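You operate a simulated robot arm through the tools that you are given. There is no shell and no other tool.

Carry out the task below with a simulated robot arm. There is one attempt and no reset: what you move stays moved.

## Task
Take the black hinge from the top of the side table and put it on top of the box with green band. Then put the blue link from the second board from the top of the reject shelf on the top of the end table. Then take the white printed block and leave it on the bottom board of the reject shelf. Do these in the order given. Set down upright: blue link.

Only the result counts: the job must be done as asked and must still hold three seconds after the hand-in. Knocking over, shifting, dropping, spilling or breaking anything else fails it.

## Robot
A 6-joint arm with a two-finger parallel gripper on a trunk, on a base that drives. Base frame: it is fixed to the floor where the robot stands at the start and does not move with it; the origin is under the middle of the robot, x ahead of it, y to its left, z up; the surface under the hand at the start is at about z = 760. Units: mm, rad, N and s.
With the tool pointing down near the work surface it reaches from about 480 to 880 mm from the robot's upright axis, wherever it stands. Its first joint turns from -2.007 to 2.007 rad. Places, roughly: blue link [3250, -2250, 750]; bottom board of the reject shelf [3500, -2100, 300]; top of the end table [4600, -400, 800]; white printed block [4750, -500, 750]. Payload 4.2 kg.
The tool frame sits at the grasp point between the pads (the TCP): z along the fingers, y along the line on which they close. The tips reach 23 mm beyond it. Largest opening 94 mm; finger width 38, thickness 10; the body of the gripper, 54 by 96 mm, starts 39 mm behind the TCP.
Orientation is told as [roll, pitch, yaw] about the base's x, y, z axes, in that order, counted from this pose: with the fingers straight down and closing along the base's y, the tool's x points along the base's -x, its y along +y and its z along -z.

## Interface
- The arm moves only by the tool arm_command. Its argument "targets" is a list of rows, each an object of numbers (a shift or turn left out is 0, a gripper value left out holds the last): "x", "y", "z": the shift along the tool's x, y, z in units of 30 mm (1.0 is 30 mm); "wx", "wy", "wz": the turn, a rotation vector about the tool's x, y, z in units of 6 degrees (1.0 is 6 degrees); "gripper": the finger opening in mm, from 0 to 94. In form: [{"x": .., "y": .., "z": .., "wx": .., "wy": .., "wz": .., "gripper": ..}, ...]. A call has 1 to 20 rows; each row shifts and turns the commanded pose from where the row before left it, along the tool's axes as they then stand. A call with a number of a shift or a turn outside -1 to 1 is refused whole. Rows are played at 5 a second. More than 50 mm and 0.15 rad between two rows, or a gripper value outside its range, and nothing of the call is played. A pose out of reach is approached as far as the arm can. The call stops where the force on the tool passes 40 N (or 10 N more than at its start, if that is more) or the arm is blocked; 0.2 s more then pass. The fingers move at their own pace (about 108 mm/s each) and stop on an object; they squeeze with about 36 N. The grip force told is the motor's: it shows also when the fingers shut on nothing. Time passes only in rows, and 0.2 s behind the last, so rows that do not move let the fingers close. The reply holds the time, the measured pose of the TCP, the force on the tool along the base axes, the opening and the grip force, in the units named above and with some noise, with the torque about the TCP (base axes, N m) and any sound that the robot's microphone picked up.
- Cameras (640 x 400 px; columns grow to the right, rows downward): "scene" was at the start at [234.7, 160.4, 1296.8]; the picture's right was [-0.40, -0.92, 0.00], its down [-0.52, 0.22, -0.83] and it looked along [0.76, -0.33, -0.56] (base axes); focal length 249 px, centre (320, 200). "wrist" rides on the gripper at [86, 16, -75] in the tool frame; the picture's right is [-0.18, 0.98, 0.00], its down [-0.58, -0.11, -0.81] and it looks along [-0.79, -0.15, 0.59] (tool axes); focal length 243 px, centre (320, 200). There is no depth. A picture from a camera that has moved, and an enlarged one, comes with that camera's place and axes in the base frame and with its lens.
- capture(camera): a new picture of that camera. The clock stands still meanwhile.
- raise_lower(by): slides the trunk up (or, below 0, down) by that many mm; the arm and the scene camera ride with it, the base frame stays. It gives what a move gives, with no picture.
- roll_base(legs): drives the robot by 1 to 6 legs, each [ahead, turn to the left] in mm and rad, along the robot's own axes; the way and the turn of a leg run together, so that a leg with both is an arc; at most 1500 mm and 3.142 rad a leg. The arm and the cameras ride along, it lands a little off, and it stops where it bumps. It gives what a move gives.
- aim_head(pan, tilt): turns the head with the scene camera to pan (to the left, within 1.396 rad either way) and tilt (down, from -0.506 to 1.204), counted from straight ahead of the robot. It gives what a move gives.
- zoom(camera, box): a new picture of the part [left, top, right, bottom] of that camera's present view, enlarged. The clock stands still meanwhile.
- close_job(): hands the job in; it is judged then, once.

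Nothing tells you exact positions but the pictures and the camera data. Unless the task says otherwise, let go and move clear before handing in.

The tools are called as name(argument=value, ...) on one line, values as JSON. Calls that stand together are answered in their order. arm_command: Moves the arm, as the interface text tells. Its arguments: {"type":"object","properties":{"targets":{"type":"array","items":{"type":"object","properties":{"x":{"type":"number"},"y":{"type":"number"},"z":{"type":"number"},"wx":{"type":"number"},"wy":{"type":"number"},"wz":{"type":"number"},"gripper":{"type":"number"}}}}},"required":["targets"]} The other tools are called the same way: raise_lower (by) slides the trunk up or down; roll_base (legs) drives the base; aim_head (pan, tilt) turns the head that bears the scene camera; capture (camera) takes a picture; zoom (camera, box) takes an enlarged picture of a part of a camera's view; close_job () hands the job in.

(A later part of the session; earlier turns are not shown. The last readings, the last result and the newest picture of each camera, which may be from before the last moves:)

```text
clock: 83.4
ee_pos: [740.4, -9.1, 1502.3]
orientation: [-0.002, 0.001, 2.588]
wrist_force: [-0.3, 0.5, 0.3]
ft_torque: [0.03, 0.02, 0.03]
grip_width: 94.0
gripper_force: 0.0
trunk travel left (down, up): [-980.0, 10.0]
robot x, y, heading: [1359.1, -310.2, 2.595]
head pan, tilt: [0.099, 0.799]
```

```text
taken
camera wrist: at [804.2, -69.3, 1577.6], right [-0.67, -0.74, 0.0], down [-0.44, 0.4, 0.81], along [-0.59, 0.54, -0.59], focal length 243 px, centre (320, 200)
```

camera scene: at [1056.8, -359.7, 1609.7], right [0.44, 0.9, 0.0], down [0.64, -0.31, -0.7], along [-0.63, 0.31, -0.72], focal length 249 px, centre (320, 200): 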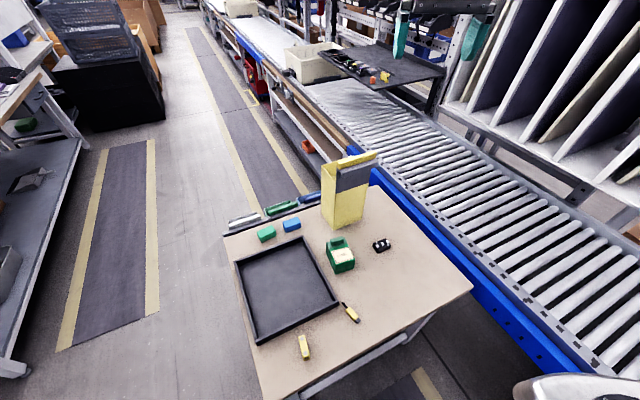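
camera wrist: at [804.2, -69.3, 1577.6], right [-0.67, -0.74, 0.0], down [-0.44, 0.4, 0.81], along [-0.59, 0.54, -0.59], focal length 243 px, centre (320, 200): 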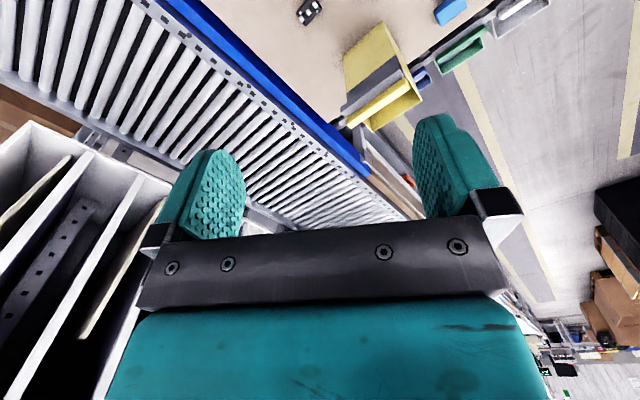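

zoom(camera="scene", box=[310, 210, 410, 280])

zoom(camera="scene", box=[220, 130, 480, 300])

```text
5.71 times, centred on (360, 245) of scene
camera zoom: at [1056.8, -359.7, 1609.7], right [0.44, 0.9, 0.0], down [0.64, -0.31, -0.7], along [-0.63, 0.31, -0.72], focal length 1423 px, centre (91, -57)
```

zoom: 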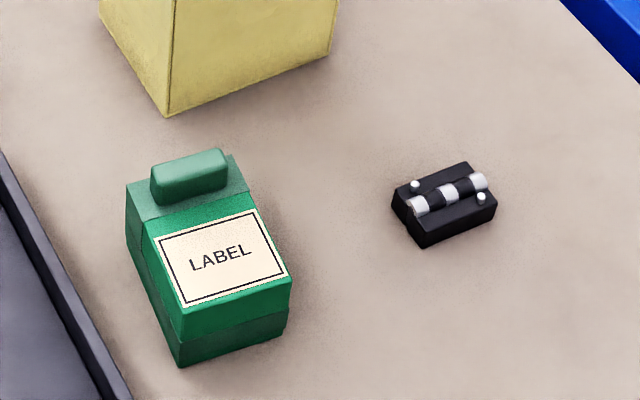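

```text
2.35 times, centred on (350, 215) of scene
camera zoom: at [1056.8, -359.7, 1609.7], right [0.44, 0.9, 0.0], down [0.64, -0.31, -0.7], along [-0.63, 0.31, -0.72], focal length 586 px, centre (249, 165)
```

zoom: 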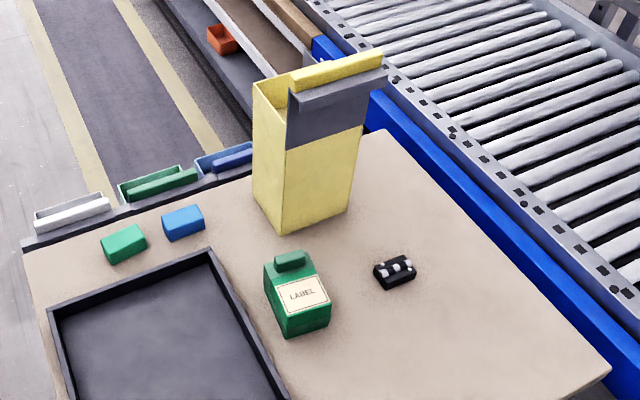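

Now I see everything clearly: the hinge at about (659, 108) with its long axis along y, the green-banded box top at z ≈ 833 with the band area centred near (655, -72), handle at its -x end. I'll lower the trunk and bring the hand above the hinge, fingers closing along x.

raise_lower(by=-330)

arm_command(targets=[{"wz": 1}, {"wz": 1}, {"wz": 1}, {"wz": 1}, {"wz": 1}, {"wz": 1}, {"wz": 1}, {"wz": 1}, {"wz": 1}, {"wz": 0.71}])

capture(camera="scene")

```text
clock: 86.6
ee_pos: [739.3, -11.5, 1172.1]
orientation: [-0.002, 0.002, 2.587]
wrist_force: [-0.7, -0.3, -0.3]
ft_torque: [-0.02, 0.02, -0.02]
grip_width: 93.8
gripper_force: 0.0
trunk travel left (down, up): [-650.0, 340.0]
robot x, y, heading: [1360.3, -311.7, 2.588]
head pan, tilt: [0.099, 0.799]
```

```text
clock: 88.8
ee_pos: [740.8, -10.7, 1173.7]
orientation: [-0.004, 0.001, 1.569]
wrist_force: [0.1, -0.7, 0.0]
ft_torque: [0.03, -0.01, -0.03]
grip_width: 94.2
gripper_force: 0.1
trunk travel left (down, up): [-650.0, 340.0]
robot x, y, heading: [1359.6, -309.5, 2.59]
head pan, tilt: [0.099, 0.799]
```

```text
taken
camera scene: at [1056.9, -359.7, 1279.6], right [0.44, 0.9, 0.0], down [0.64, -0.31, -0.7], along [-0.63, 0.31, -0.72], focal length 249 px, centre (320, 200)
```

scene: 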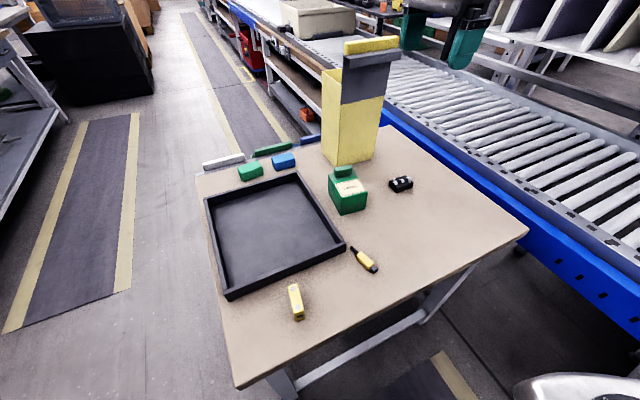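

arm_command(targets=[{"x": -0.655, "y": 0.455, "z": 0.9}, {"x": -0.655, "y": 0.455, "z": 0.9}, {"x": -0.655, "y": 0.455, "z": 0.9}, {"x": -0.655, "y": 0.455, "z": 0.9}, {"x": -0.655, "y": 0.455, "z": 0.9}, {"x": -0.655, "y": 0.455, "z": 0.9}])

capture(camera="wrist")

capture(camera="scene")

```text
clock: 90.2
ee_pos: [647.8, 111.9, 1017.6]
orientation: [-0.002, -0.003, 1.572]
wrist_force: [-0.3, -0.6, 0.8]
ft_torque: [0.01, -0.01, -0.01]
grip_width: 93.8
gripper_force: 0.1
out of reach, approached as far as the arm can: row 1, 2
trunk travel left (down, up): [-650.0, 340.0]
robot x, y, heading: [1359.8, -309.0, 2.585]
head pan, tilt: [0.099, 0.799]
```

```text
taken
camera wrist: at [631.5, 25.2, 1092.0], right [-0.98, 0.18, 0.0], down [0.11, 0.58, 0.81], along [0.15, 0.79, -0.59], focal length 243 px, centre (320, 200)
```

wrist: 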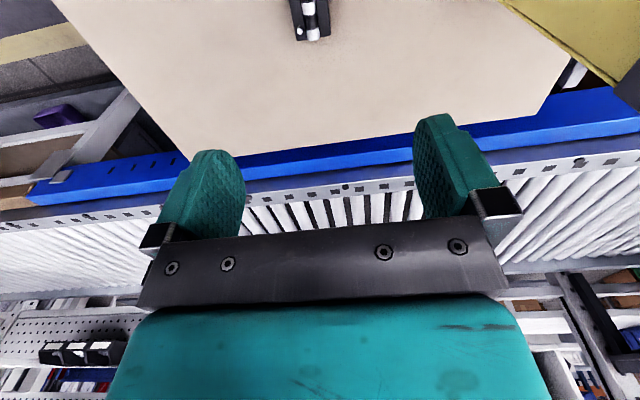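

```text
taken
camera scene: at [1057.2, -360.0, 1279.7], right [0.44, 0.9, 0.0], down [0.64, -0.31, -0.7], along [-0.63, 0.31, -0.72], focal length 249 px, centre (320, 200)
```

scene: 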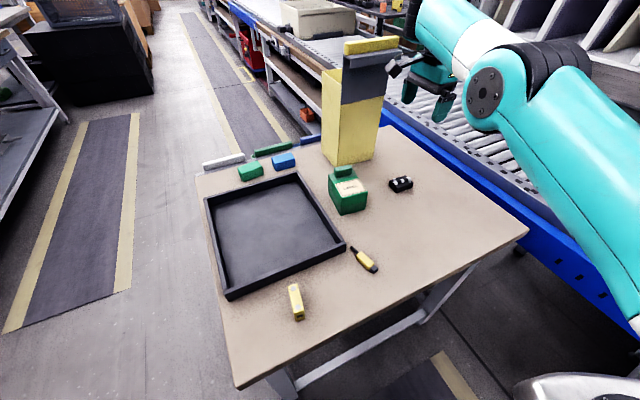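

arm_command(targets=[{"x": 0.13, "y": -0.4, "z": 0.7}, {"z": 0.9}, {"z": 0.9}, {"z": 0.9}])

capture(camera="wrist")

zoom(camera="scene", box=[320, 80, 520, 220])

```text
clock: 91.2
ee_pos: [656.8, 105.9, 916.8]
orientation: [-0.002, -0.002, 1.57]
wrist_force: [-0.4, -0.6, 0.6]
ft_torque: [0.01, 0.03, 0.01]
grip_width: 94.0
gripper_force: 0.1
out of reach, approached as far as the arm can: row 3
trunk travel left (down, up): [-650.0, 340.0]
robot x, y, heading: [1359.9, -311.3, 2.59]
head pan, tilt: [0.099, 0.799]
```

```text
taken
camera wrist: at [639.4, 20.2, 990.8], right [-0.98, 0.18, 0.0], down [0.11, 0.58, 0.81], along [0.15, 0.79, -0.59], focal length 243 px, centre (320, 200)
```

wrist: 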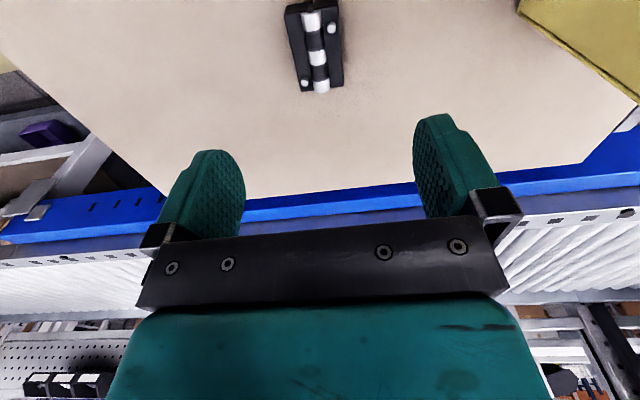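

```text
2.86 times, centred on (420, 150) of scene
camera zoom: at [1057.1, -359.8, 1279.8], right [0.44, 0.9, 0.0], down [0.64, -0.31, -0.7], along [-0.63, 0.31, -0.72], focal length 711 px, centre (34, 343)
```

zoom: 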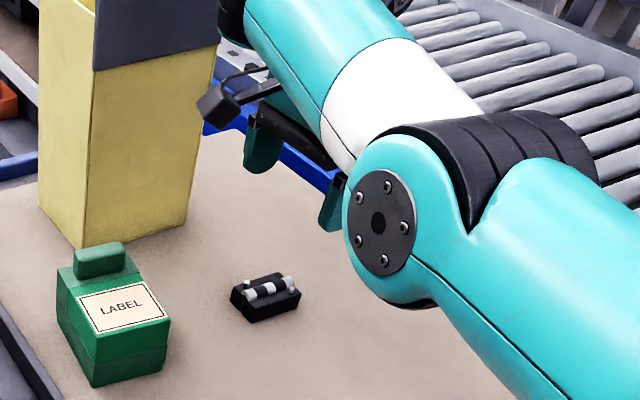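

The elbow has ended up low (near the table), which is a risky posture. Before descending I'll back up out of here and look at the arm's configuration.

aim_head(pan=-0.6, tilt=0.5)

capture(camera="scene")

```text
clock: 92.3
ee_pos: [657.3, 106.9, 916.0]
orientation: [-0.005, 0.003, 1.572]
wrist_force: [0.2, -0.2, -0.7]
ft_torque: [-0.02, 0.01, 0.01]
grip_width: 93.8
gripper_force: 0.1
trunk travel left (down, up): [-650.0, 340.0]
robot x, y, heading: [1361.7, -309.4, 2.585]
head pan, tilt: [-0.6, 0.499]
```

```text
taken
camera scene: at [1092.5, -311.9, 1305.6], right [0.91, 0.41, 0.0], down [0.19, -0.44, -0.88], along [-0.36, 0.8, -0.48], focal length 249 px, centre (320, 200)
```

scene: 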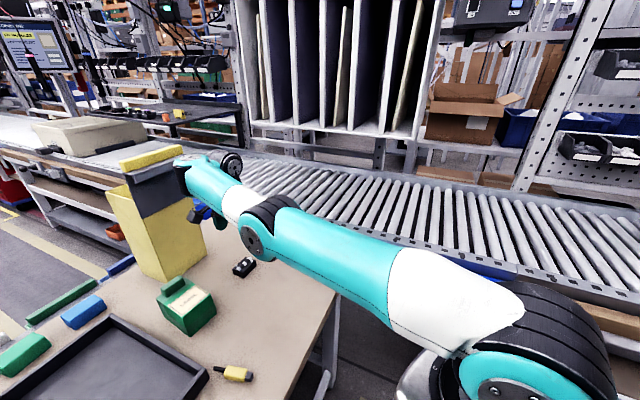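

The arm is in an elbow-low posture that came from the earlier wrist turn. I'll retreat upward, raise the trunk, and try to restore the elbow-high posture in free space by stretching the arm out and back.

arm_command(targets=[{"z": -1}, {"z": -1}, {"z": -1}, {"z": -1}, {"z": -1}, {"z": -1}, {"z": -1}, {"z": -1}, {"z": -1}, {"z": -1}])

raise_lower(by=300)

capture(camera="scene")

```text
clock: 94.5
ee_pos: [675.3, 100.1, 1203.9]
orientation: [-0.006, 0.0, 1.569]
wrist_force: [-0.6, 0.1, -1.0]
ft_torque: [-0.01, 0.01, 0.01]
grip_width: 94.0
gripper_force: 0.0
out of reach, approached as far as the arm can: row 9, 10
trunk travel left (down, up): [-650.0, 340.0]
robot x, y, heading: [1360.6, -308.5, 2.585]
head pan, tilt: [-0.6, 0.499]
```

```text
clock: 97.5
ee_pos: [676.7, 100.2, 1504.4]
orientation: [-0.004, -0.001, 1.571]
wrist_force: [0.4, -0.1, 0.0]
ft_torque: [0.02, -0.02, 0.04]
grip_width: 93.8
gripper_force: 0.1
trunk travel left (down, up): [-950.0, 40.0]
robot x, y, heading: [1361.3, -310.2, 2.591]
head pan, tilt: [-0.6, 0.499]
```

```text
taken
camera scene: at [1092.5, -311.8, 1605.6], right [0.91, 0.4, 0.0], down [0.19, -0.44, -0.88], along [-0.36, 0.8, -0.48], focal length 249 px, centre (320, 200)
```

scene: 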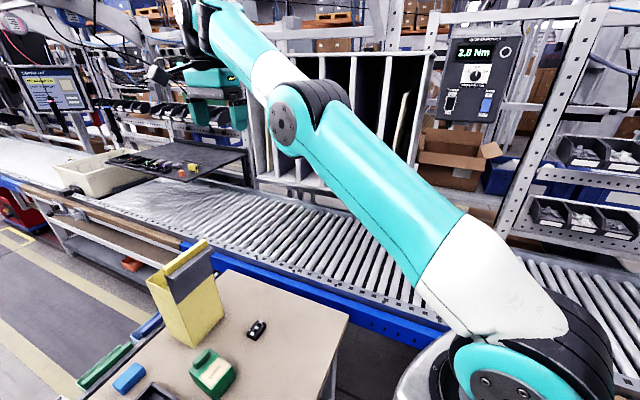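

The arm is almost straight here, so this is where the elbow can flip. I'll push outward a few rows and then pull inward and look.

arm_command(targets=[{"x": -0.5, "y": 0.8, "z": -0.3}, {"x": -0.5, "y": 0.8, "z": -0.3}, {"x": -0.5, "y": 0.8, "z": -0.3}])

capture(camera="scene")

arm_command(targets=[{"x": 0.5, "y": -0.8}, {"x": 0.5, "y": -0.8}, {"x": 0.5, "y": -0.8}, {"x": 0.5, "y": -0.8}, {"x": 0.5, "y": -0.8}, {"x": 0.5, "y": -0.8}])

capture(camera="scene")

```text
clock: 98.3
ee_pos: [675.3, 110.3, 1496.5]
orientation: [-0.003, 0.001, 1.571]
wrist_force: [-0.6, -0.6, -0.5]
ft_torque: [-0.02, 0.03, 0.03]
grip_width: 93.9
gripper_force: 0.0
out of reach, approached as far as the arm can: row 1, 2, 3
trunk travel left (down, up): [-950.0, 40.0]
robot x, y, heading: [1359.2, -309.4, 2.586]
head pan, tilt: [-0.6, 0.499]
```

```text
taken
camera scene: at [1092.6, -312.0, 1605.6], right [0.91, 0.4, 0.0], down [0.19, -0.44, -0.88], along [-0.36, 0.8, -0.48], focal length 249 px, centre (320, 200)
```

scene: 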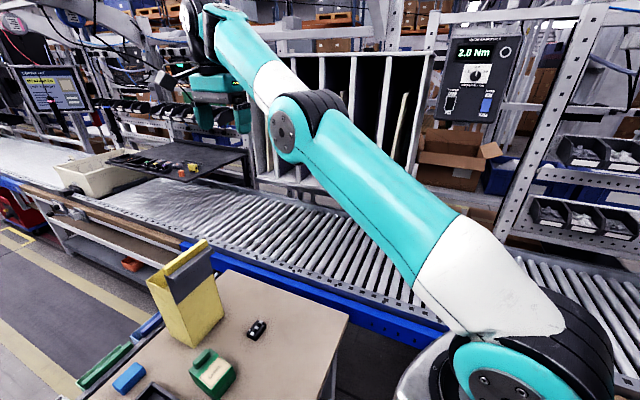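

```text
clock: 99.7
ee_pos: [817.8, 22.9, 1495.4]
orientation: [-0.003, 0.0, 1.571]
wrist_force: [0.4, 0.6, 0.1]
ft_torque: [0.02, 0.0, 0.01]
grip_width: 93.9
gripper_force: 0.1
trunk travel left (down, up): [-950.0, 40.0]
robot x, y, heading: [1362.4, -307.3, 2.588]
head pan, tilt: [-0.6, 0.499]
```

```text
taken
camera scene: at [1092.2, -311.6, 1605.5], right [0.91, 0.4, 0.0], down [0.19, -0.44, -0.88], along [-0.36, 0.8, -0.48], focal length 249 px, centre (320, 200)
```

scene: 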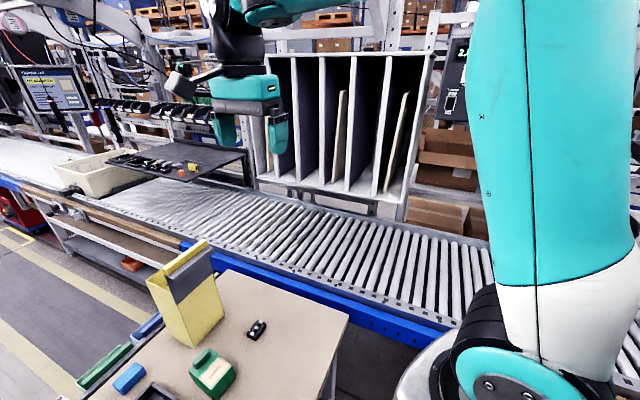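

The elbow is up again. Now I'll lower the trunk, descend first and then move out over the hinge.

raise_lower(by=-250)

arm_command(targets=[{"z": 1}, {"z": 1}, {"z": 1}, {"z": 1}, {"z": 1}, {"z": 1}, {"z": 1}, {"z": 1}, {"z": 1}, {"z": 0.5}])

arm_command(targets=[{"x": -0.47, "y": 0.88}, {"x": -0.47, "y": 0.88}, {"x": -0.47, "y": 0.88}, {"x": -0.47, "y": 0.88}, {"x": -0.47, "y": 0.88}, {"x": -0.47, "y": 0.88}])

capture(camera="wrist")

capture(camera="scene")

```text
clock: 102.3
ee_pos: [818.0, 22.2, 1248.0]
orientation: [-0.003, 0.0, 1.571]
wrist_force: [-0.1, -0.5, -0.8]
ft_torque: [-0.02, 0.01, 0.01]
grip_width: 94.0
gripper_force: 0.1
trunk travel left (down, up): [-700.0, 290.0]
robot x, y, heading: [1359.1, -310.8, 2.585]
head pan, tilt: [-0.6, 0.499]
```

```text
clock: 104.5
ee_pos: [817.9, 20.4, 962.2]
orientation: [-0.003, 0.001, 1.572]
wrist_force: [-0.1, 0.2, 0.5]
ft_torque: [0.03, 0.02, -0.02]
grip_width: 94.2
gripper_force: 0.0
trunk travel left (down, up): [-700.0, 290.0]
robot x, y, heading: [1358.6, -311.3, 2.585]
head pan, tilt: [-0.6, 0.499]
```

```text
clock: 105.9
ee_pos: [659.6, 107.1, 961.8]
orientation: [-0.003, 0.0, 1.57]
wrist_force: [0.1, -0.5, 1.5]
ft_torque: [0.0, -0.02, -0.03]
grip_width: 93.9
gripper_force: 0.0
trunk travel left (down, up): [-700.0, 290.0]
robot x, y, heading: [1358.8, -311.3, 2.585]
head pan, tilt: [-0.6, 0.499]
```

```text
taken
camera wrist: at [642.3, 21.6, 1036.4], right [-0.98, 0.18, 0.0], down [0.11, 0.58, 0.81], along [0.15, 0.79, -0.59], focal length 243 px, centre (320, 200)
```

wrist: 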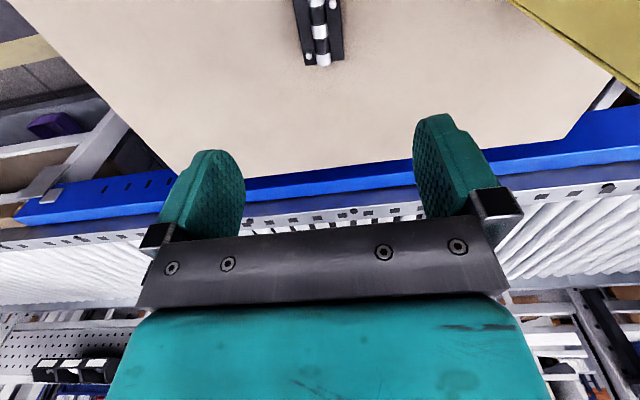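

```text
taken
camera scene: at [1092.9, -312.0, 1355.7], right [0.91, 0.4, 0.0], down [0.19, -0.44, -0.88], along [-0.36, 0.8, -0.48], focal length 249 px, centre (320, 200)
```

scene: 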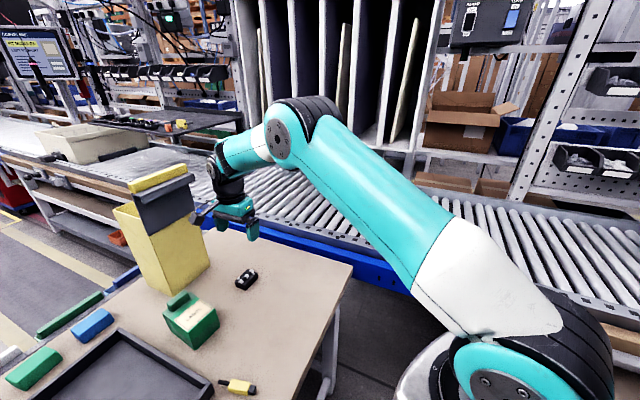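

The posture is right now and the hand is centred over the hinge. I'll descend.

arm_command(targets=[{"z": 1, "y": -0.02}, {"z": 1}, {"z": 1}, {"z": 1}])

capture(camera="wrist")

zoom(camera="scene", box=[160, 180, 320, 300])

```text
clock: 106.9
ee_pos: [659.6, 109.8, 841.2]
orientation: [-0.002, -0.001, 1.572]
wrist_force: [0.1, -0.3, 0.1]
ft_torque: [0.02, 0.03, -0.01]
grip_width: 93.8
gripper_force: 0.0
trunk travel left (down, up): [-700.0, 290.0]
robot x, y, heading: [1362.8, -309.9, 2.59]
head pan, tilt: [-0.6, 0.499]
```

```text
taken
camera wrist: at [643.2, 23.1, 915.7], right [-0.98, 0.18, 0.0], down [0.11, 0.58, 0.81], along [0.15, 0.79, -0.59], focal length 243 px, centre (320, 200)
```

wrist: 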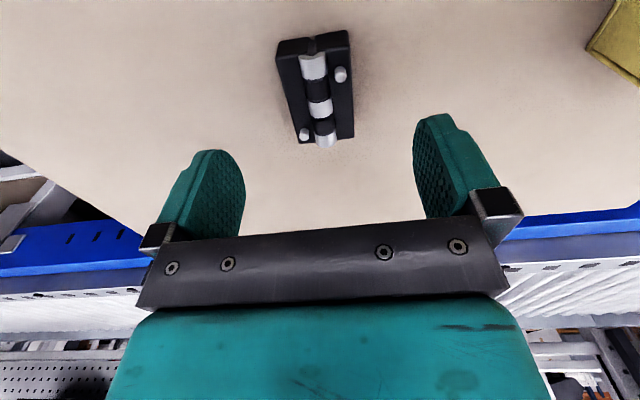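

```text
3.33 times, centred on (240, 240) of scene
camera zoom: at [1092.8, -312.0, 1355.7], right [0.91, 0.4, 0.0], down [0.19, -0.44, -0.88], along [-0.36, 0.8, -0.48], focal length 830 px, centre (587, 67)
```

zoom: 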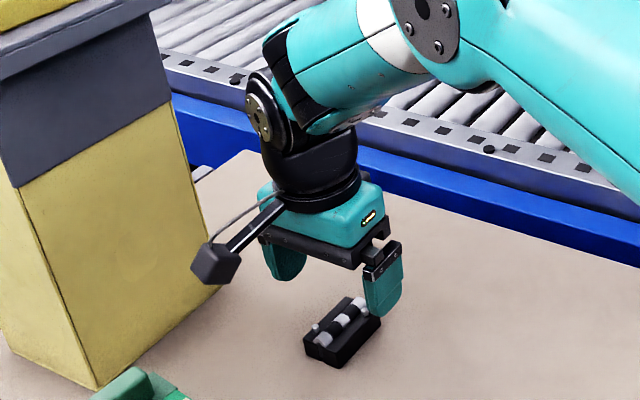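

arm_command(targets=[{"z": 0.9, "wz": 0.6, "x": 0.13}, {"z": 0.85}, {}])

capture(camera="wrist")

zoom(camera="scene", box=[180, 200, 300, 300])

```text
clock: 107.7
ee_pos: [661.1, 104.9, 788.2]
orientation: [-0.003, -0.001, 1.507]
wrist_force: [0.4, 0.4, 0.9]
ft_torque: [0.0, 0.01, -0.01]
grip_width: 93.9
gripper_force: 0.0
trunk travel left (down, up): [-700.0, 290.0]
robot x, y, heading: [1356.2, -310.5, 2.588]
head pan, tilt: [-0.6, 0.499]
```

```text
taken
camera wrist: at [638.1, 19.8, 862.4], right [-0.97, 0.25, 0.0], down [0.14, 0.57, 0.81], along [0.2, 0.78, -0.59], focal length 243 px, centre (320, 200)
```

wrist: 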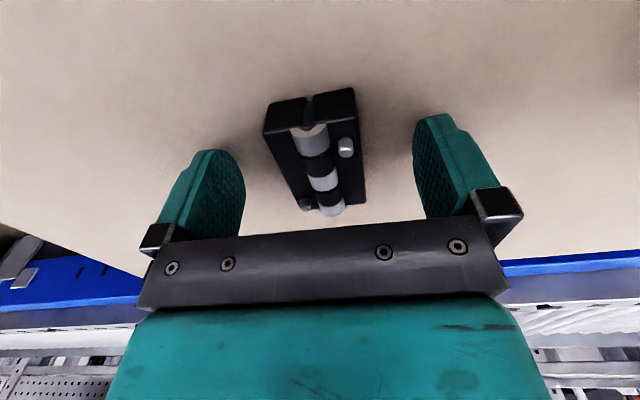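

```text
4.00 times, centred on (240, 250) of scene
camera zoom: at [1092.6, -311.8, 1355.6], right [0.91, 0.4, 0.0], down [0.19, -0.44, -0.88], along [-0.36, 0.8, -0.48], focal length 996 px, centre (640, 0)
```

zoom: 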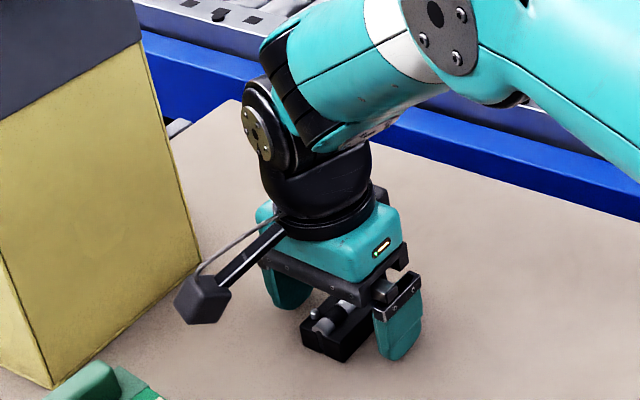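

The hinge lies between the fingers. I'll close.

arm_command(targets=[{"gripper": 0}, {"gripper": 0}, {"gripper": 0}, {"gripper": 0}])

capture(camera="wrist")

```text
clock: 108.7
ee_pos: [659.6, 104.5, 788.8]
orientation: [-0.003, -0.001, 1.509]
wrist_force: [0.0, 0.4, 0.3]
ft_torque: [0.01, 0.0, 0.0]
grip_width: 39.2
gripper_force: 36.0
trunk travel left (down, up): [-700.0, 290.0]
robot x, y, heading: [1358.7, -311.9, 2.585]
head pan, tilt: [-0.6, 0.499]
```

```text
taken
camera wrist: at [638.0, 19.9, 862.6], right [-0.97, 0.25, 0.0], down [0.14, 0.57, 0.81], along [0.2, 0.78, -0.59], focal length 243 px, centre (320, 200)
```

wrist: 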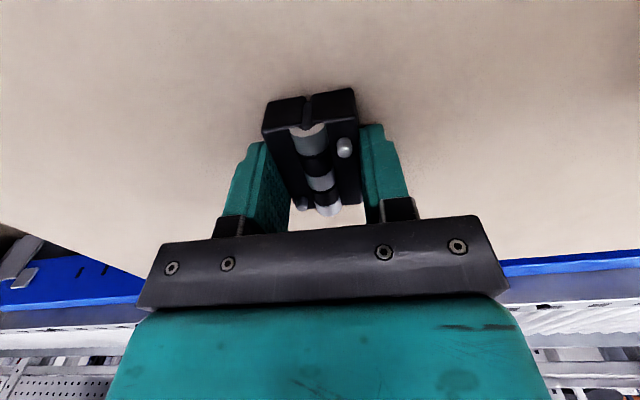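

Gripped at 39 mm. I'll lift and look at the box once more for an accurate placement.

arm_command(targets=[{"z": -0.5}, {"z": -1}, {"z": -1}, {"z": -1}, {"z": -1}, {"z": -1}])

capture(camera="wrist")

aim_head(pan=-0.1, tilt=0.75)

capture(camera="scene")

zoom(camera="scene", box=[230, 120, 350, 220])

```text
clock: 110.1
ee_pos: [659.1, 104.4, 955.0]
orientation: [-0.002, 0.0, 1.51]
wrist_force: [0.7, -0.2, -1.8]
ft_torque: [-0.01, -0.01, 0.03]
grip_width: 38.8
gripper_force: 36.2
trunk travel left (down, up): [-700.0, 290.0]
robot x, y, heading: [1357.1, -307.3, 2.591]
head pan, tilt: [-0.6, 0.499]
```

```text
taken
camera wrist: at [637.1, 18.9, 1029.0], right [-0.97, 0.25, 0.0], down [0.14, 0.57, 0.81], along [0.2, 0.78, -0.59], focal length 243 px, centre (320, 200)
```

wrist: 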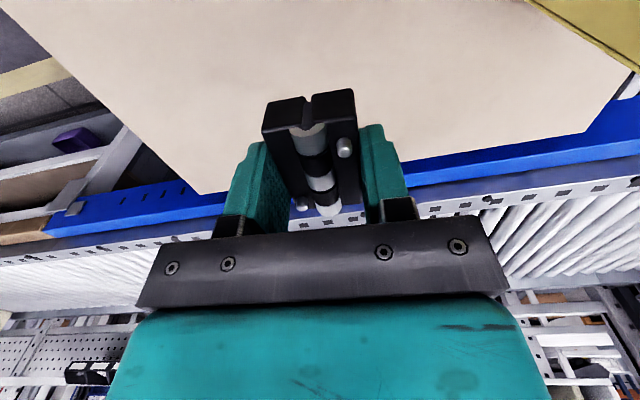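

```text
clock: 111.0
ee_pos: [658.5, 102.9, 953.2]
orientation: [-0.002, 0.001, 1.508]
wrist_force: [0.6, -0.3, -0.4]
ft_torque: [-0.03, 0.04, 0.03]
grip_width: 38.9
gripper_force: 36.3
trunk travel left (down, up): [-700.0, 290.0]
robot x, y, heading: [1356.6, -306.5, 2.589]
head pan, tilt: [-0.099, 0.75]
```

```text
taken
camera scene: at [1063.6, -344.6, 1333.7], right [0.61, 0.79, 0.0], down [0.54, -0.41, -0.73], along [-0.58, 0.45, -0.68], focal length 249 px, centre (320, 200)
```

scene: 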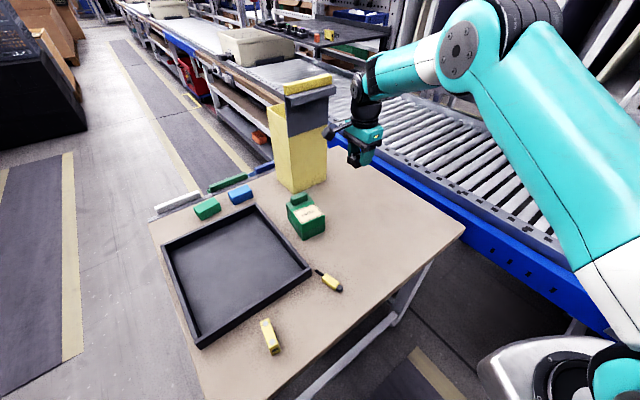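

```text
4.00 times, centred on (290, 170) of scene
camera zoom: at [1063.6, -344.6, 1333.7], right [0.61, 0.79, 0.0], down [0.54, -0.41, -0.73], along [-0.58, 0.45, -0.68], focal length 996 px, centre (440, 320)
```

zoom: 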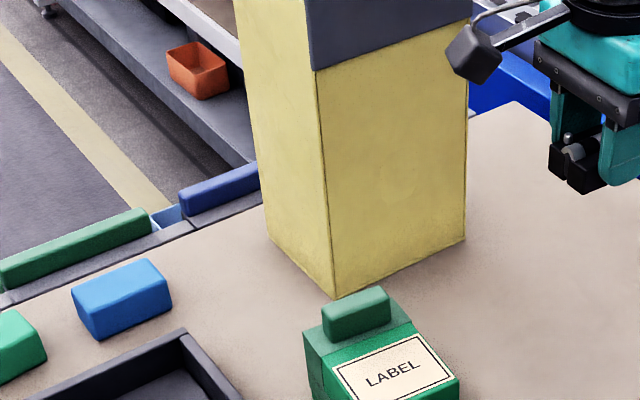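

zoom(camera="scene", box=[276, 182, 340, 246])

```text
6.25 times, centred on (308, 214) of scene
camera zoom: at [1063.6, -344.6, 1333.7], right [0.61, 0.79, 0.0], down [0.54, -0.41, -0.73], along [-0.58, 0.45, -0.68], focal length 1556 px, centre (395, 112)
```

zoom: 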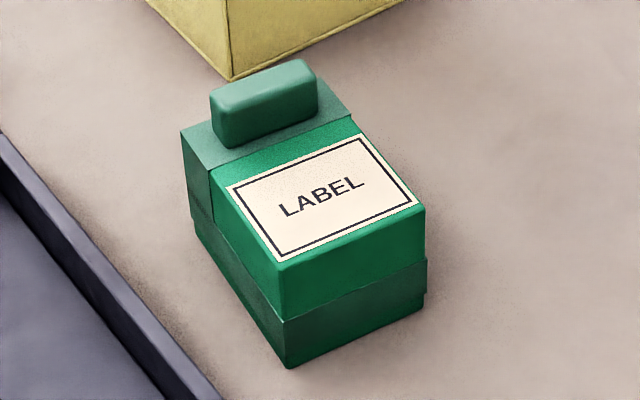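

The box top is at z ≈ 834, band area centred near (655, -76), turned about -7.5°. I'll carry the hinge over it, turning a little to match.

arm_command(targets=[{"x": 1, "y": -0.068}, {"x": 1, "y": -0.068}, {"x": 1, "y": -0.068}, {"x": 1, "y": -0.068}, {"x": 1, "y": -0.068}, {"x": 1, "y": -0.068}, {"wz": 0.67}])

capture(camera="wrist")

zoom(camera="scene", box=[230, 110, 390, 250])

```text
clock: 112.6
ee_pos: [660.7, -77.4, 953.9]
orientation: [-0.004, 0.001, 1.438]
wrist_force: [0.3, 0.2, -0.9]
ft_torque: [-0.02, -0.01, -0.01]
grip_width: 39.2
gripper_force: 35.7
trunk travel left (down, up): [-700.0, 290.0]
robot x, y, heading: [1359.9, -310.1, 2.59]
head pan, tilt: [-0.099, 0.75]
```

```text
taken
camera wrist: at [632.7, -160.2, 1028.6], right [-0.95, 0.31, 0.0], down [0.18, 0.56, 0.81], along [0.25, 0.77, -0.59], focal length 243 px, centre (320, 200)
```

wrist: 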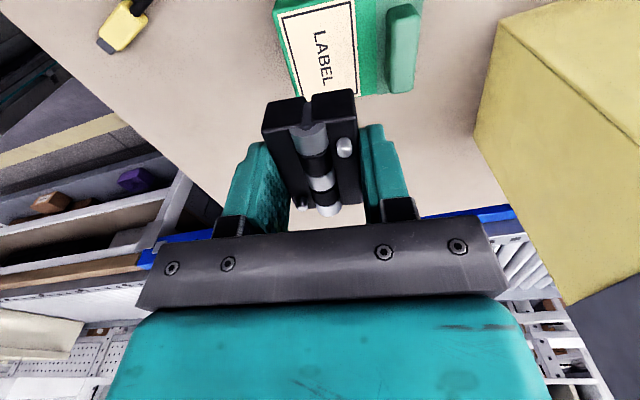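

```text
2.86 times, centred on (310, 180) of scene
camera zoom: at [1063.5, -344.6, 1333.6], right [0.61, 0.79, 0.0], down [0.54, -0.41, -0.73], along [-0.58, 0.44, -0.68], focal length 711 px, centre (349, 257)
```

zoom: 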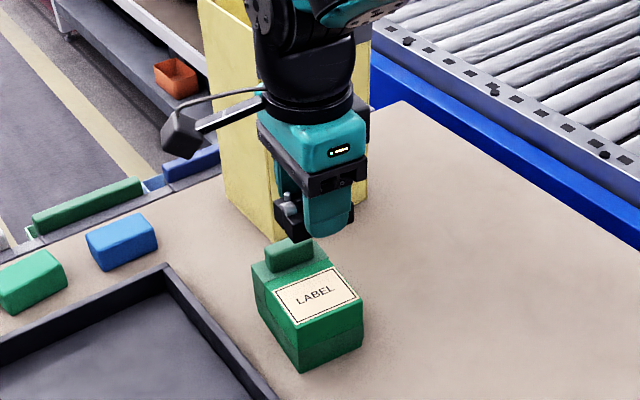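

Aligned over the band area. I'll go down to just above the top.

arm_command(targets=[{"z": 1}, {"z": 1}, {"z": 0.85}, {}])

capture(camera="wrist")

zoom(camera="scene", box=[260, 150, 360, 250])

```text
clock: 113.6
ee_pos: [661.5, -78.9, 868.6]
orientation: [-0.002, -0.001, 1.439]
wrist_force: [0.2, -0.3, -1.4]
ft_torque: [0.03, -0.01, -0.04]
grip_width: 39.1
gripper_force: 35.7
trunk travel left (down, up): [-700.0, 290.0]
robot x, y, heading: [1360.6, -306.8, 2.586]
head pan, tilt: [-0.099, 0.75]
```

```text
taken
camera wrist: at [634.1, -161.3, 943.2], right [-0.95, 0.31, 0.0], down [0.18, 0.56, 0.81], along [0.25, 0.77, -0.59], focal length 243 px, centre (320, 200)
```

wrist: 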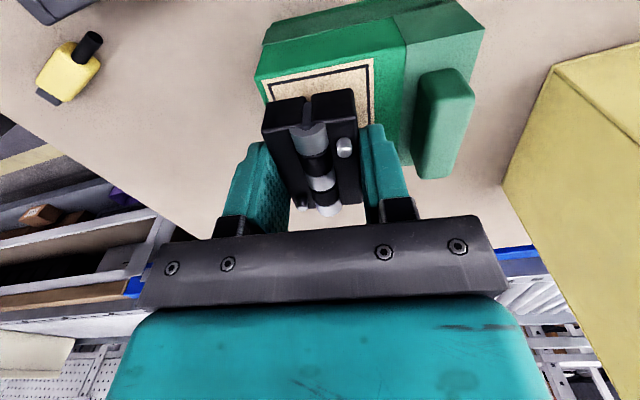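

```text
4.00 times, centred on (310, 200) of scene
camera zoom: at [1063.6, -344.7, 1333.6], right [0.61, 0.79, 0.0], down [0.54, -0.41, -0.73], along [-0.58, 0.44, -0.68], focal length 996 px, centre (360, 200)
```

zoom: 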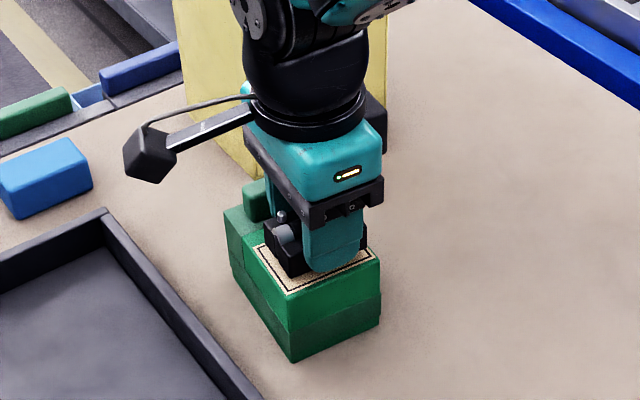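

arm_command(targets=[{"z": 0.1, "x": -0.06}, {}])

arm_command(targets=[{"z": 0.06}, {}])

arm_command(targets=[{"z": 0.04}, {}])

```text
clock: 114.2
ee_pos: [661.5, -75.9, 866.4]
orientation: [-0.003, 0.0, 1.438]
wrist_force: [0.3, 0.4, -1.3]
ft_torque: [-0.01, 0.0, -0.01]
grip_width: 38.7
gripper_force: 36.0
trunk travel left (down, up): [-700.0, 290.0]
robot x, y, heading: [1360.2, -311.0, 2.588]
head pan, tilt: [-0.099, 0.75]
```

```text
clock: 114.8
ee_pos: [662.1, -76.0, 863.2]
orientation: [-0.003, 0.0, 1.438]
wrist_force: [-0.2, 0.2, -0.7]
ft_torque: [0.01, 0.0, 0.0]
grip_width: 38.9
gripper_force: 35.8
trunk travel left (down, up): [-700.0, 290.0]
robot x, y, heading: [1362.2, -309.4, 2.592]
head pan, tilt: [-0.099, 0.75]
```

```text
clock: 115.4
ee_pos: [660.5, -75.5, 862.9]
orientation: [-0.001, 0.001, 1.438]
wrist_force: [0.4, -0.1, -0.4]
ft_torque: [-0.01, -0.01, -0.04]
grip_width: 38.9
gripper_force: 36.2
trunk travel left (down, up): [-700.0, 290.0]
robot x, y, heading: [1357.2, -310.7, 2.59]
head pan, tilt: [-0.099, 0.75]
```

arm_command(targets=[{"z": 0.05}, {}])

arm_command(targets=[{"z": 0.05}, {}])

zoom(camera="scene", box=[280, 180, 340, 240])

```text
clock: 116.0
ee_pos: [661.1, -75.6, 862.6]
orientation: [-0.002, -0.001, 1.438]
wrist_force: [-1.2, 0.3, -0.6]
ft_torque: [0.02, 0.0, 0.01]
grip_width: 39.1
gripper_force: 36.4
trunk travel left (down, up): [-700.0, 290.0]
robot x, y, heading: [1359.2, -308.8, 2.587]
head pan, tilt: [-0.099, 0.75]
```

```text
clock: 116.6
ee_pos: [662.5, -75.2, 859.5]
orientation: [-0.001, 0.0, 1.437]
wrist_force: [-0.3, -0.4, -1.0]
ft_torque: [0.01, 0.0, 0.01]
grip_width: 38.9
gripper_force: 36.0
trunk travel left (down, up): [-700.0, 290.0]
robot x, y, heading: [1361.5, -312.6, 2.584]
head pan, tilt: [-0.099, 0.75]
```

```text
6.67 times, centred on (310, 210) of scene
camera zoom: at [1063.5, -344.7, 1333.6], right [0.61, 0.79, 0.0], down [0.54, -0.41, -0.73], along [-0.58, 0.44, -0.68], focal length 1660 px, centre (387, 133)
```

zoom: 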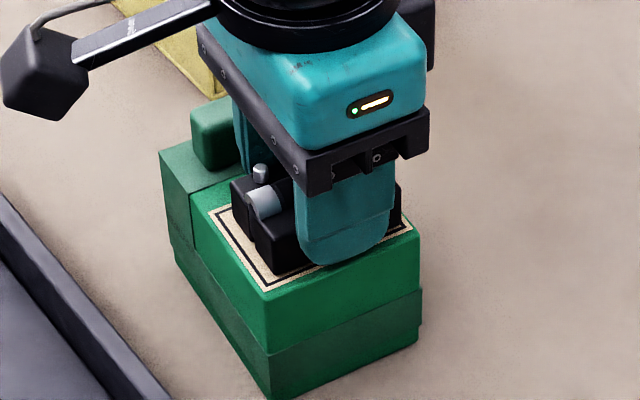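

arm_command(targets=[{"z": 0.04}, {}])

arm_command(targets=[{"z": 0.04}, {}])

arm_command(targets=[{"z": 0.04}, {}])

```text
clock: 117.2
ee_pos: [661.8, -77.2, 858.2]
orientation: [-0.001, 0.0, 1.439]
wrist_force: [0.1, 0.4, -0.2]
ft_torque: [0.0, -0.02, -0.05]
grip_width: 39.1
gripper_force: 35.9
trunk travel left (down, up): [-700.0, 290.0]
robot x, y, heading: [1360.9, -309.2, 2.586]
head pan, tilt: [-0.099, 0.75]
```

```text
clock: 117.8
ee_pos: [661.2, -76.8, 858.7]
orientation: [-0.001, 0.0, 1.439]
wrist_force: [2.5, -0.4, 5.7]
ft_torque: [0.04, 0.02, 0.04]
grip_width: 38.9
gripper_force: 35.9
trunk travel left (down, up): [-700.0, 290.0]
robot x, y, heading: [1358.1, -308.9, 2.585]
head pan, tilt: [-0.099, 0.75]
```

```text
clock: 118.4
ee_pos: [660.3, -76.2, 858.1]
orientation: [0.0, -0.001, 1.438]
wrist_force: [1.3, -0.4, 14.7]
ft_torque: [0.08, -0.05, -0.01]
grip_width: 39.1
gripper_force: 35.9
trunk travel left (down, up): [-700.0, 290.0]
robot x, y, heading: [1362.5, -308.6, 2.586]
head pan, tilt: [-0.099, 0.75]
```

Contact (15 N). I'll ease off slightly, open a little, and lift straight up.

arm_command(targets=[{"z": -0.03}, {"gripper": 48}, {"gripper": 56}, {"gripper": 56}, {"gripper": 56}])

capture(camera="wrist")

zoom(camera="scene", box=[280, 180, 340, 240])

```text
clock: 119.6
ee_pos: [661.3, -75.5, 858.3]
orientation: [-0.004, 0.0, 1.438]
wrist_force: [-0.3, -0.4, 0.1]
ft_torque: [-0.04, 0.03, 0.0]
grip_width: 56.1
gripper_force: 0.1
trunk travel left (down, up): [-700.0, 290.0]
robot x, y, heading: [1360.7, -307.3, 2.584]
head pan, tilt: [-0.099, 0.75]
```

```text
taken
camera wrist: at [632.8, -159.0, 932.2], right [-0.95, 0.31, 0.0], down [0.18, 0.56, 0.81], along [0.25, 0.77, -0.59], focal length 243 px, centre (320, 200)
```

wrist: 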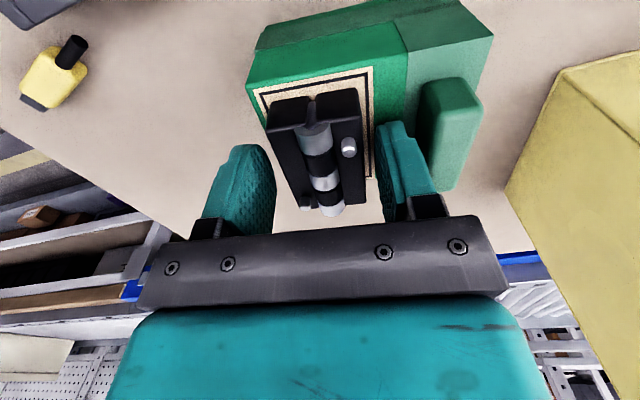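

```text
6.67 times, centred on (310, 210) of scene
camera zoom: at [1063.6, -344.7, 1333.6], right [0.61, 0.79, 0.0], down [0.54, -0.41, -0.73], along [-0.58, 0.44, -0.68], focal length 1660 px, centre (387, 133)
```

zoom: 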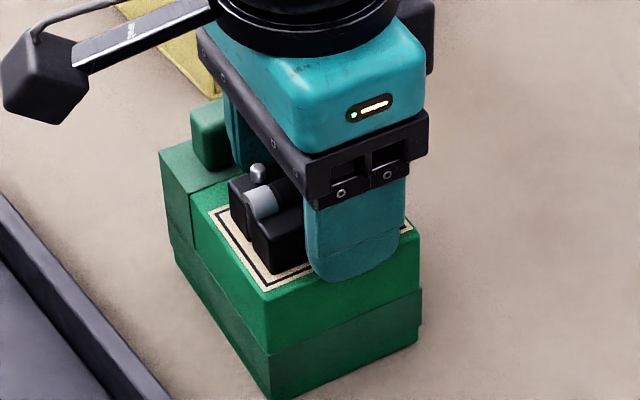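

arm_command(targets=[{"z": -0.3}, {"z": -0.6}, {"z": -1}, {"z": -1}, {"z": -1}, {"z": -1}, {"z": -1}])

capture(camera="wrist")

zoom(camera="scene", box=[260, 160, 360, 240])

```text
clock: 121.2
ee_pos: [661.4, -77.8, 1034.8]
orientation: [-0.002, 0.0, 1.438]
wrist_force: [-0.9, 0.1, -1.1]
ft_torque: [0.0, -0.04, -0.05]
grip_width: 56.0
gripper_force: 0.0
trunk travel left (down, up): [-700.0, 290.0]
robot x, y, heading: [1361.9, -306.7, 2.59]
head pan, tilt: [-0.099, 0.75]
```

```text
taken
camera wrist: at [633.4, -160.1, 1108.8], right [-0.95, 0.31, 0.0], down [0.18, 0.56, 0.81], along [0.25, 0.77, -0.59], focal length 243 px, centre (320, 200)
```

wrist: 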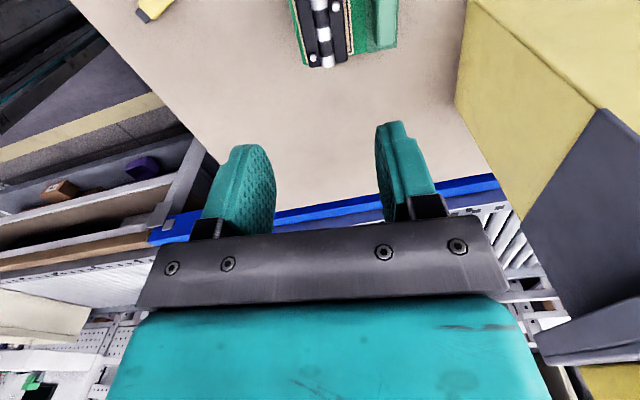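

```text
5.00 times, centred on (310, 200) of scene
camera zoom: at [1063.3, -344.6, 1333.5], right [0.61, 0.79, 0.0], down [0.54, -0.41, -0.73], along [-0.58, 0.44, -0.68], focal length 1245 px, centre (370, 200)
```

zoom: 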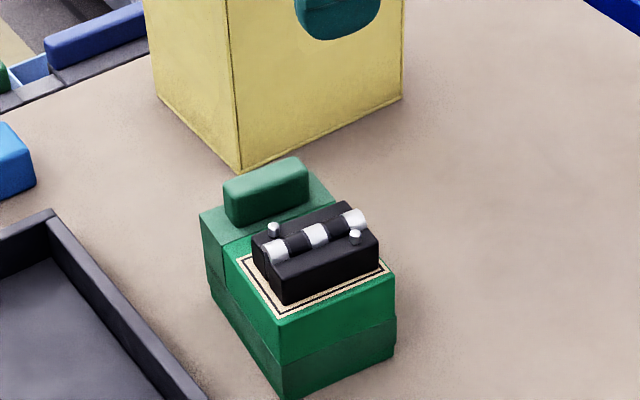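

The hinge rests well on the green-banded box. Now I'll retract the arm to the carry posture and turn toward the reject shelf.

arm_command(targets=[{"x": -0.42, "y": -0.885, "z": -0.5}, {"x": -0.42, "y": -0.885, "z": -0.5}, {"x": -0.42, "y": -0.885, "z": -0.5}, {"x": -0.42, "y": -0.885, "z": -0.5}, {"x": -0.42, "y": -0.885, "z": -0.5}, {"x": -0.42, "y": -0.885, "z": -0.5}])

arm_command(targets=[{"wz": -1}, {"wz": -1}, {"wz": -1}, {"wz": -1}, {"wz": -1}, {"wz": -1}, {"wz": -1}, {"wz": -1}, {"wz": -1}, {"wz": -1}, {"wz": -0.98}])

roll_base(legs=[[-200, 0], [0, 2.9]])

aim_head(pan=0.0, tilt=0.3)

capture(camera="scene")

```text
clock: 122.6
ee_pos: [827.9, -22.2, 1125.0]
orientation: [-0.004, 0.001, 1.44]
wrist_force: [-0.4, -0.2, 0.3]
ft_torque: [0.01, -0.03, -0.02]
grip_width: 56.0
gripper_force: 0.1
trunk travel left (down, up): [-700.0, 290.0]
robot x, y, heading: [1359.9, -307.4, 2.588]
head pan, tilt: [-0.099, 0.75]
```

```text
clock: 125.0
ee_pos: [828.5, -21.2, 1125.2]
orientation: [-0.001, 0.003, 2.59]
wrist_force: [-0.7, -0.4, 1.0]
ft_torque: [0.01, 0.02, 0.02]
grip_width: 55.9
gripper_force: 0.0
trunk travel left (down, up): [-700.0, 290.0]
robot x, y, heading: [1362.3, -309.9, 2.594]
head pan, tilt: [-0.099, 0.75]
```

```text
clock: 133.4
ee_pos: [1979.6, -815.0, 1124.2]
orientation: [-0.001, 0.002, -0.783]
wrist_force: [0.1, 0.3, -0.3]
ft_torque: [-0.02, -0.02, -0.03]
grip_width: 55.8
gripper_force: 0.0
trunk travel left (down, up): [-700.0, 290.0]
robot x, y, heading: [1530.4, -413.6, -0.782]
head pan, tilt: [-0.099, 0.75]
```

```text
clock: 134.3
ee_pos: [1979.3, -816.0, 1124.1]
orientation: [-0.003, 0.002, -0.783]
wrist_force: [0.2, -0.5, -0.4]
ft_torque: [0.0, 0.01, -0.01]
grip_width: 56.0
gripper_force: 0.1
trunk travel left (down, up): [-700.0, 290.0]
robot x, y, heading: [1531.5, -412.1, -0.78]
head pan, tilt: [0.0, 0.3]
```

```text
taken
camera scene: at [1840.9, -448.4, 1373.9], right [-0.71, -0.71, 0.0], down [-0.21, 0.21, -0.95], along [0.68, -0.67, -0.3], focal length 249 px, centre (320, 200)
```

scene: 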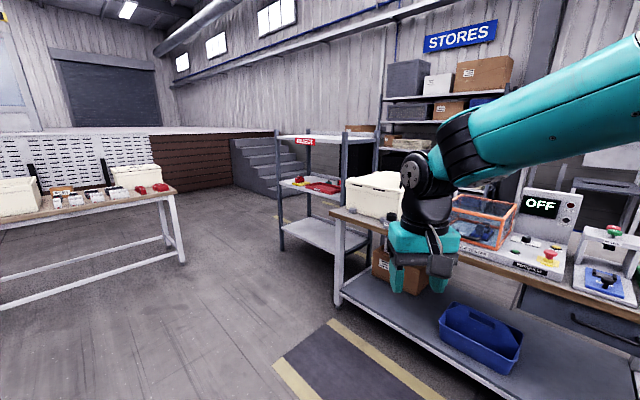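

zoom(camera="scene", box=[260, 110, 420, 270])

zoom(camera="scene", box=[0, 150, 200, 290])

```text
2.50 times, centred on (340, 190) of scene
camera zoom: at [1840.9, -448.4, 1373.9], right [-0.71, -0.71, 0.0], down [-0.21, 0.21, -0.95], along [0.68, -0.67, -0.3], focal length 622 px, centre (270, 225)
```

zoom: 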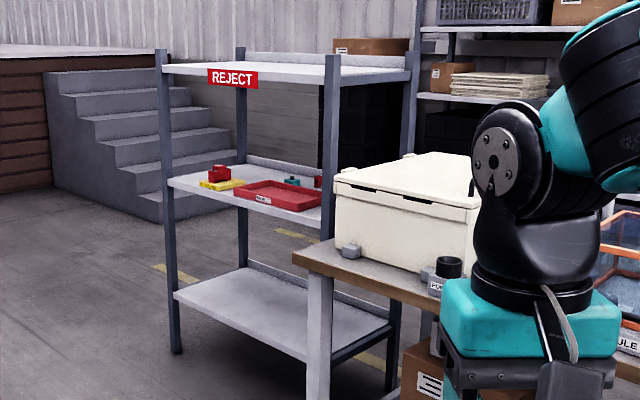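

```text
2.86 times, centred on (100, 220) of scene
camera zoom: at [1840.9, -448.4, 1373.9], right [-0.71, -0.71, 0.0], down [-0.21, 0.21, -0.95], along [0.68, -0.67, -0.3], focal length 711 px, centre (949, 143)
```

zoom: 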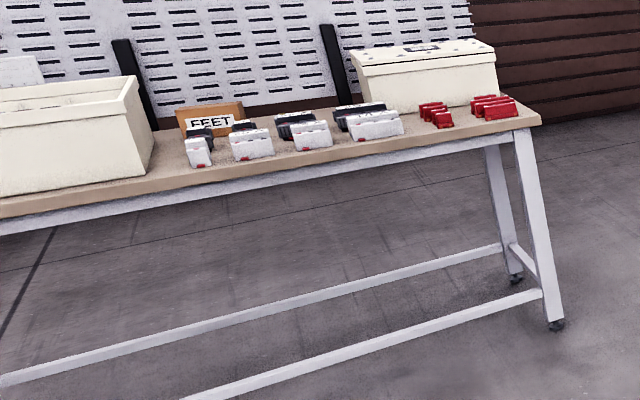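

The reject shelf stands beyond the bench, open toward +y, with its second board at about z ≈ 730. I'll drive to a spot in front of it and look in.

roll_base(legs=[[0, 0.42], [1000, 0], [945, 0], [0, -1.21]])

aim_head(pan=0.0, tilt=0.5)

capture(camera="scene")

```text
clock: 148.4
ee_pos: [3405.2, -1703.0, 1125.1]
orientation: [0.0, 0.002, -1.56]
wrist_force: [0.3, -0.8, -0.2]
ft_torque: [0.01, -0.03, -0.04]
grip_width: 56.0
gripper_force: 0.1
trunk travel left (down, up): [-700.0, 290.0]
robot x, y, heading: [3363.8, -1100.8, -1.561]
head pan, tilt: [0.0, 0.3]
```

```text
clock: 149.1
ee_pos: [3405.0, -1703.3, 1125.8]
orientation: [-0.001, 0.003, -1.561]
wrist_force: [-0.5, -0.6, 0.0]
ft_torque: [0.01, -0.02, 0.02]
grip_width: 55.9
gripper_force: 0.0
trunk travel left (down, up): [-700.0, 290.0]
robot x, y, heading: [3363.7, -1104.5, -1.559]
head pan, tilt: [0.0, 0.499]
```

```text
taken
camera scene: at [3563.4, -1341.8, 1355.7], right [-1.0, -0.01, 0.0], down [-0.01, 0.48, -0.88], along [0.01, -0.88, -0.48], focal length 249 px, centre (320, 200)
```

scene: 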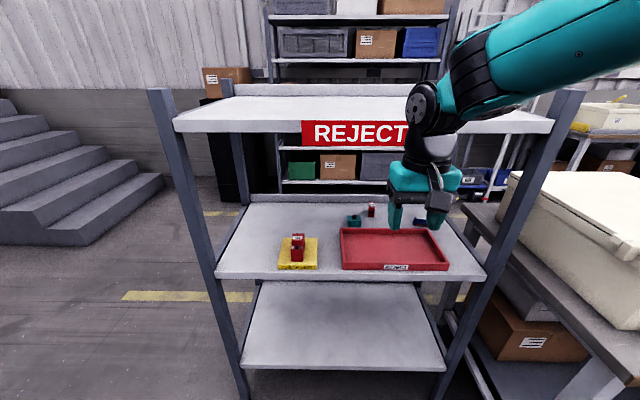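

zoom(camera="scene", box=[320, 180, 480, 280])

capture(camera="wrist")

```text
4.00 times, centred on (400, 230) of scene
camera zoom: at [3563.4, -1341.8, 1355.7], right [-1.0, -0.01, 0.0], down [-0.01, 0.48, -0.88], along [0.01, -0.88, -0.48], focal length 996 px, centre (0, 80)
```

zoom: 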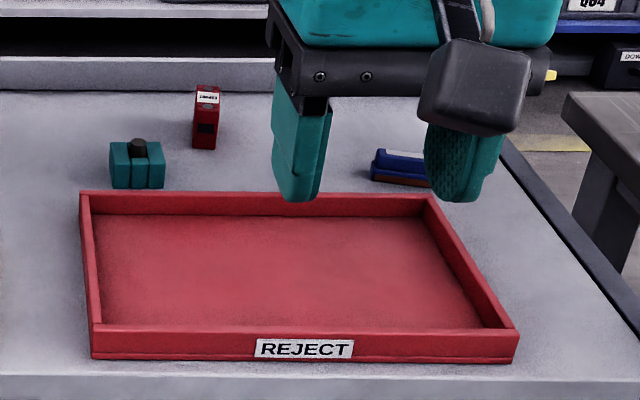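

```text
taken
camera wrist: at [3419.4, -1617.0, 1199.5], right [0.98, -0.17, 0.0], down [-0.1, -0.58, 0.81], along [-0.14, -0.79, -0.59], focal length 243 px, centre (320, 200)
```

wrist: 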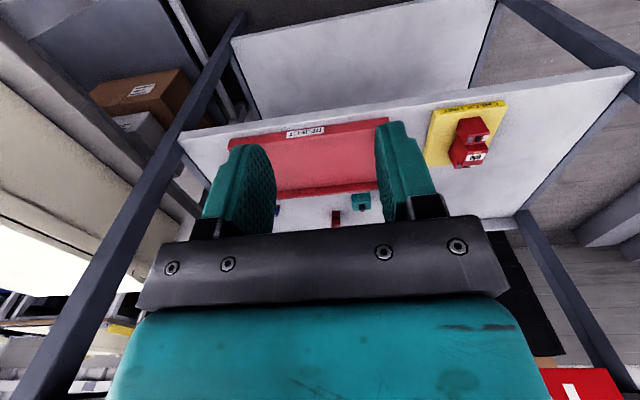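

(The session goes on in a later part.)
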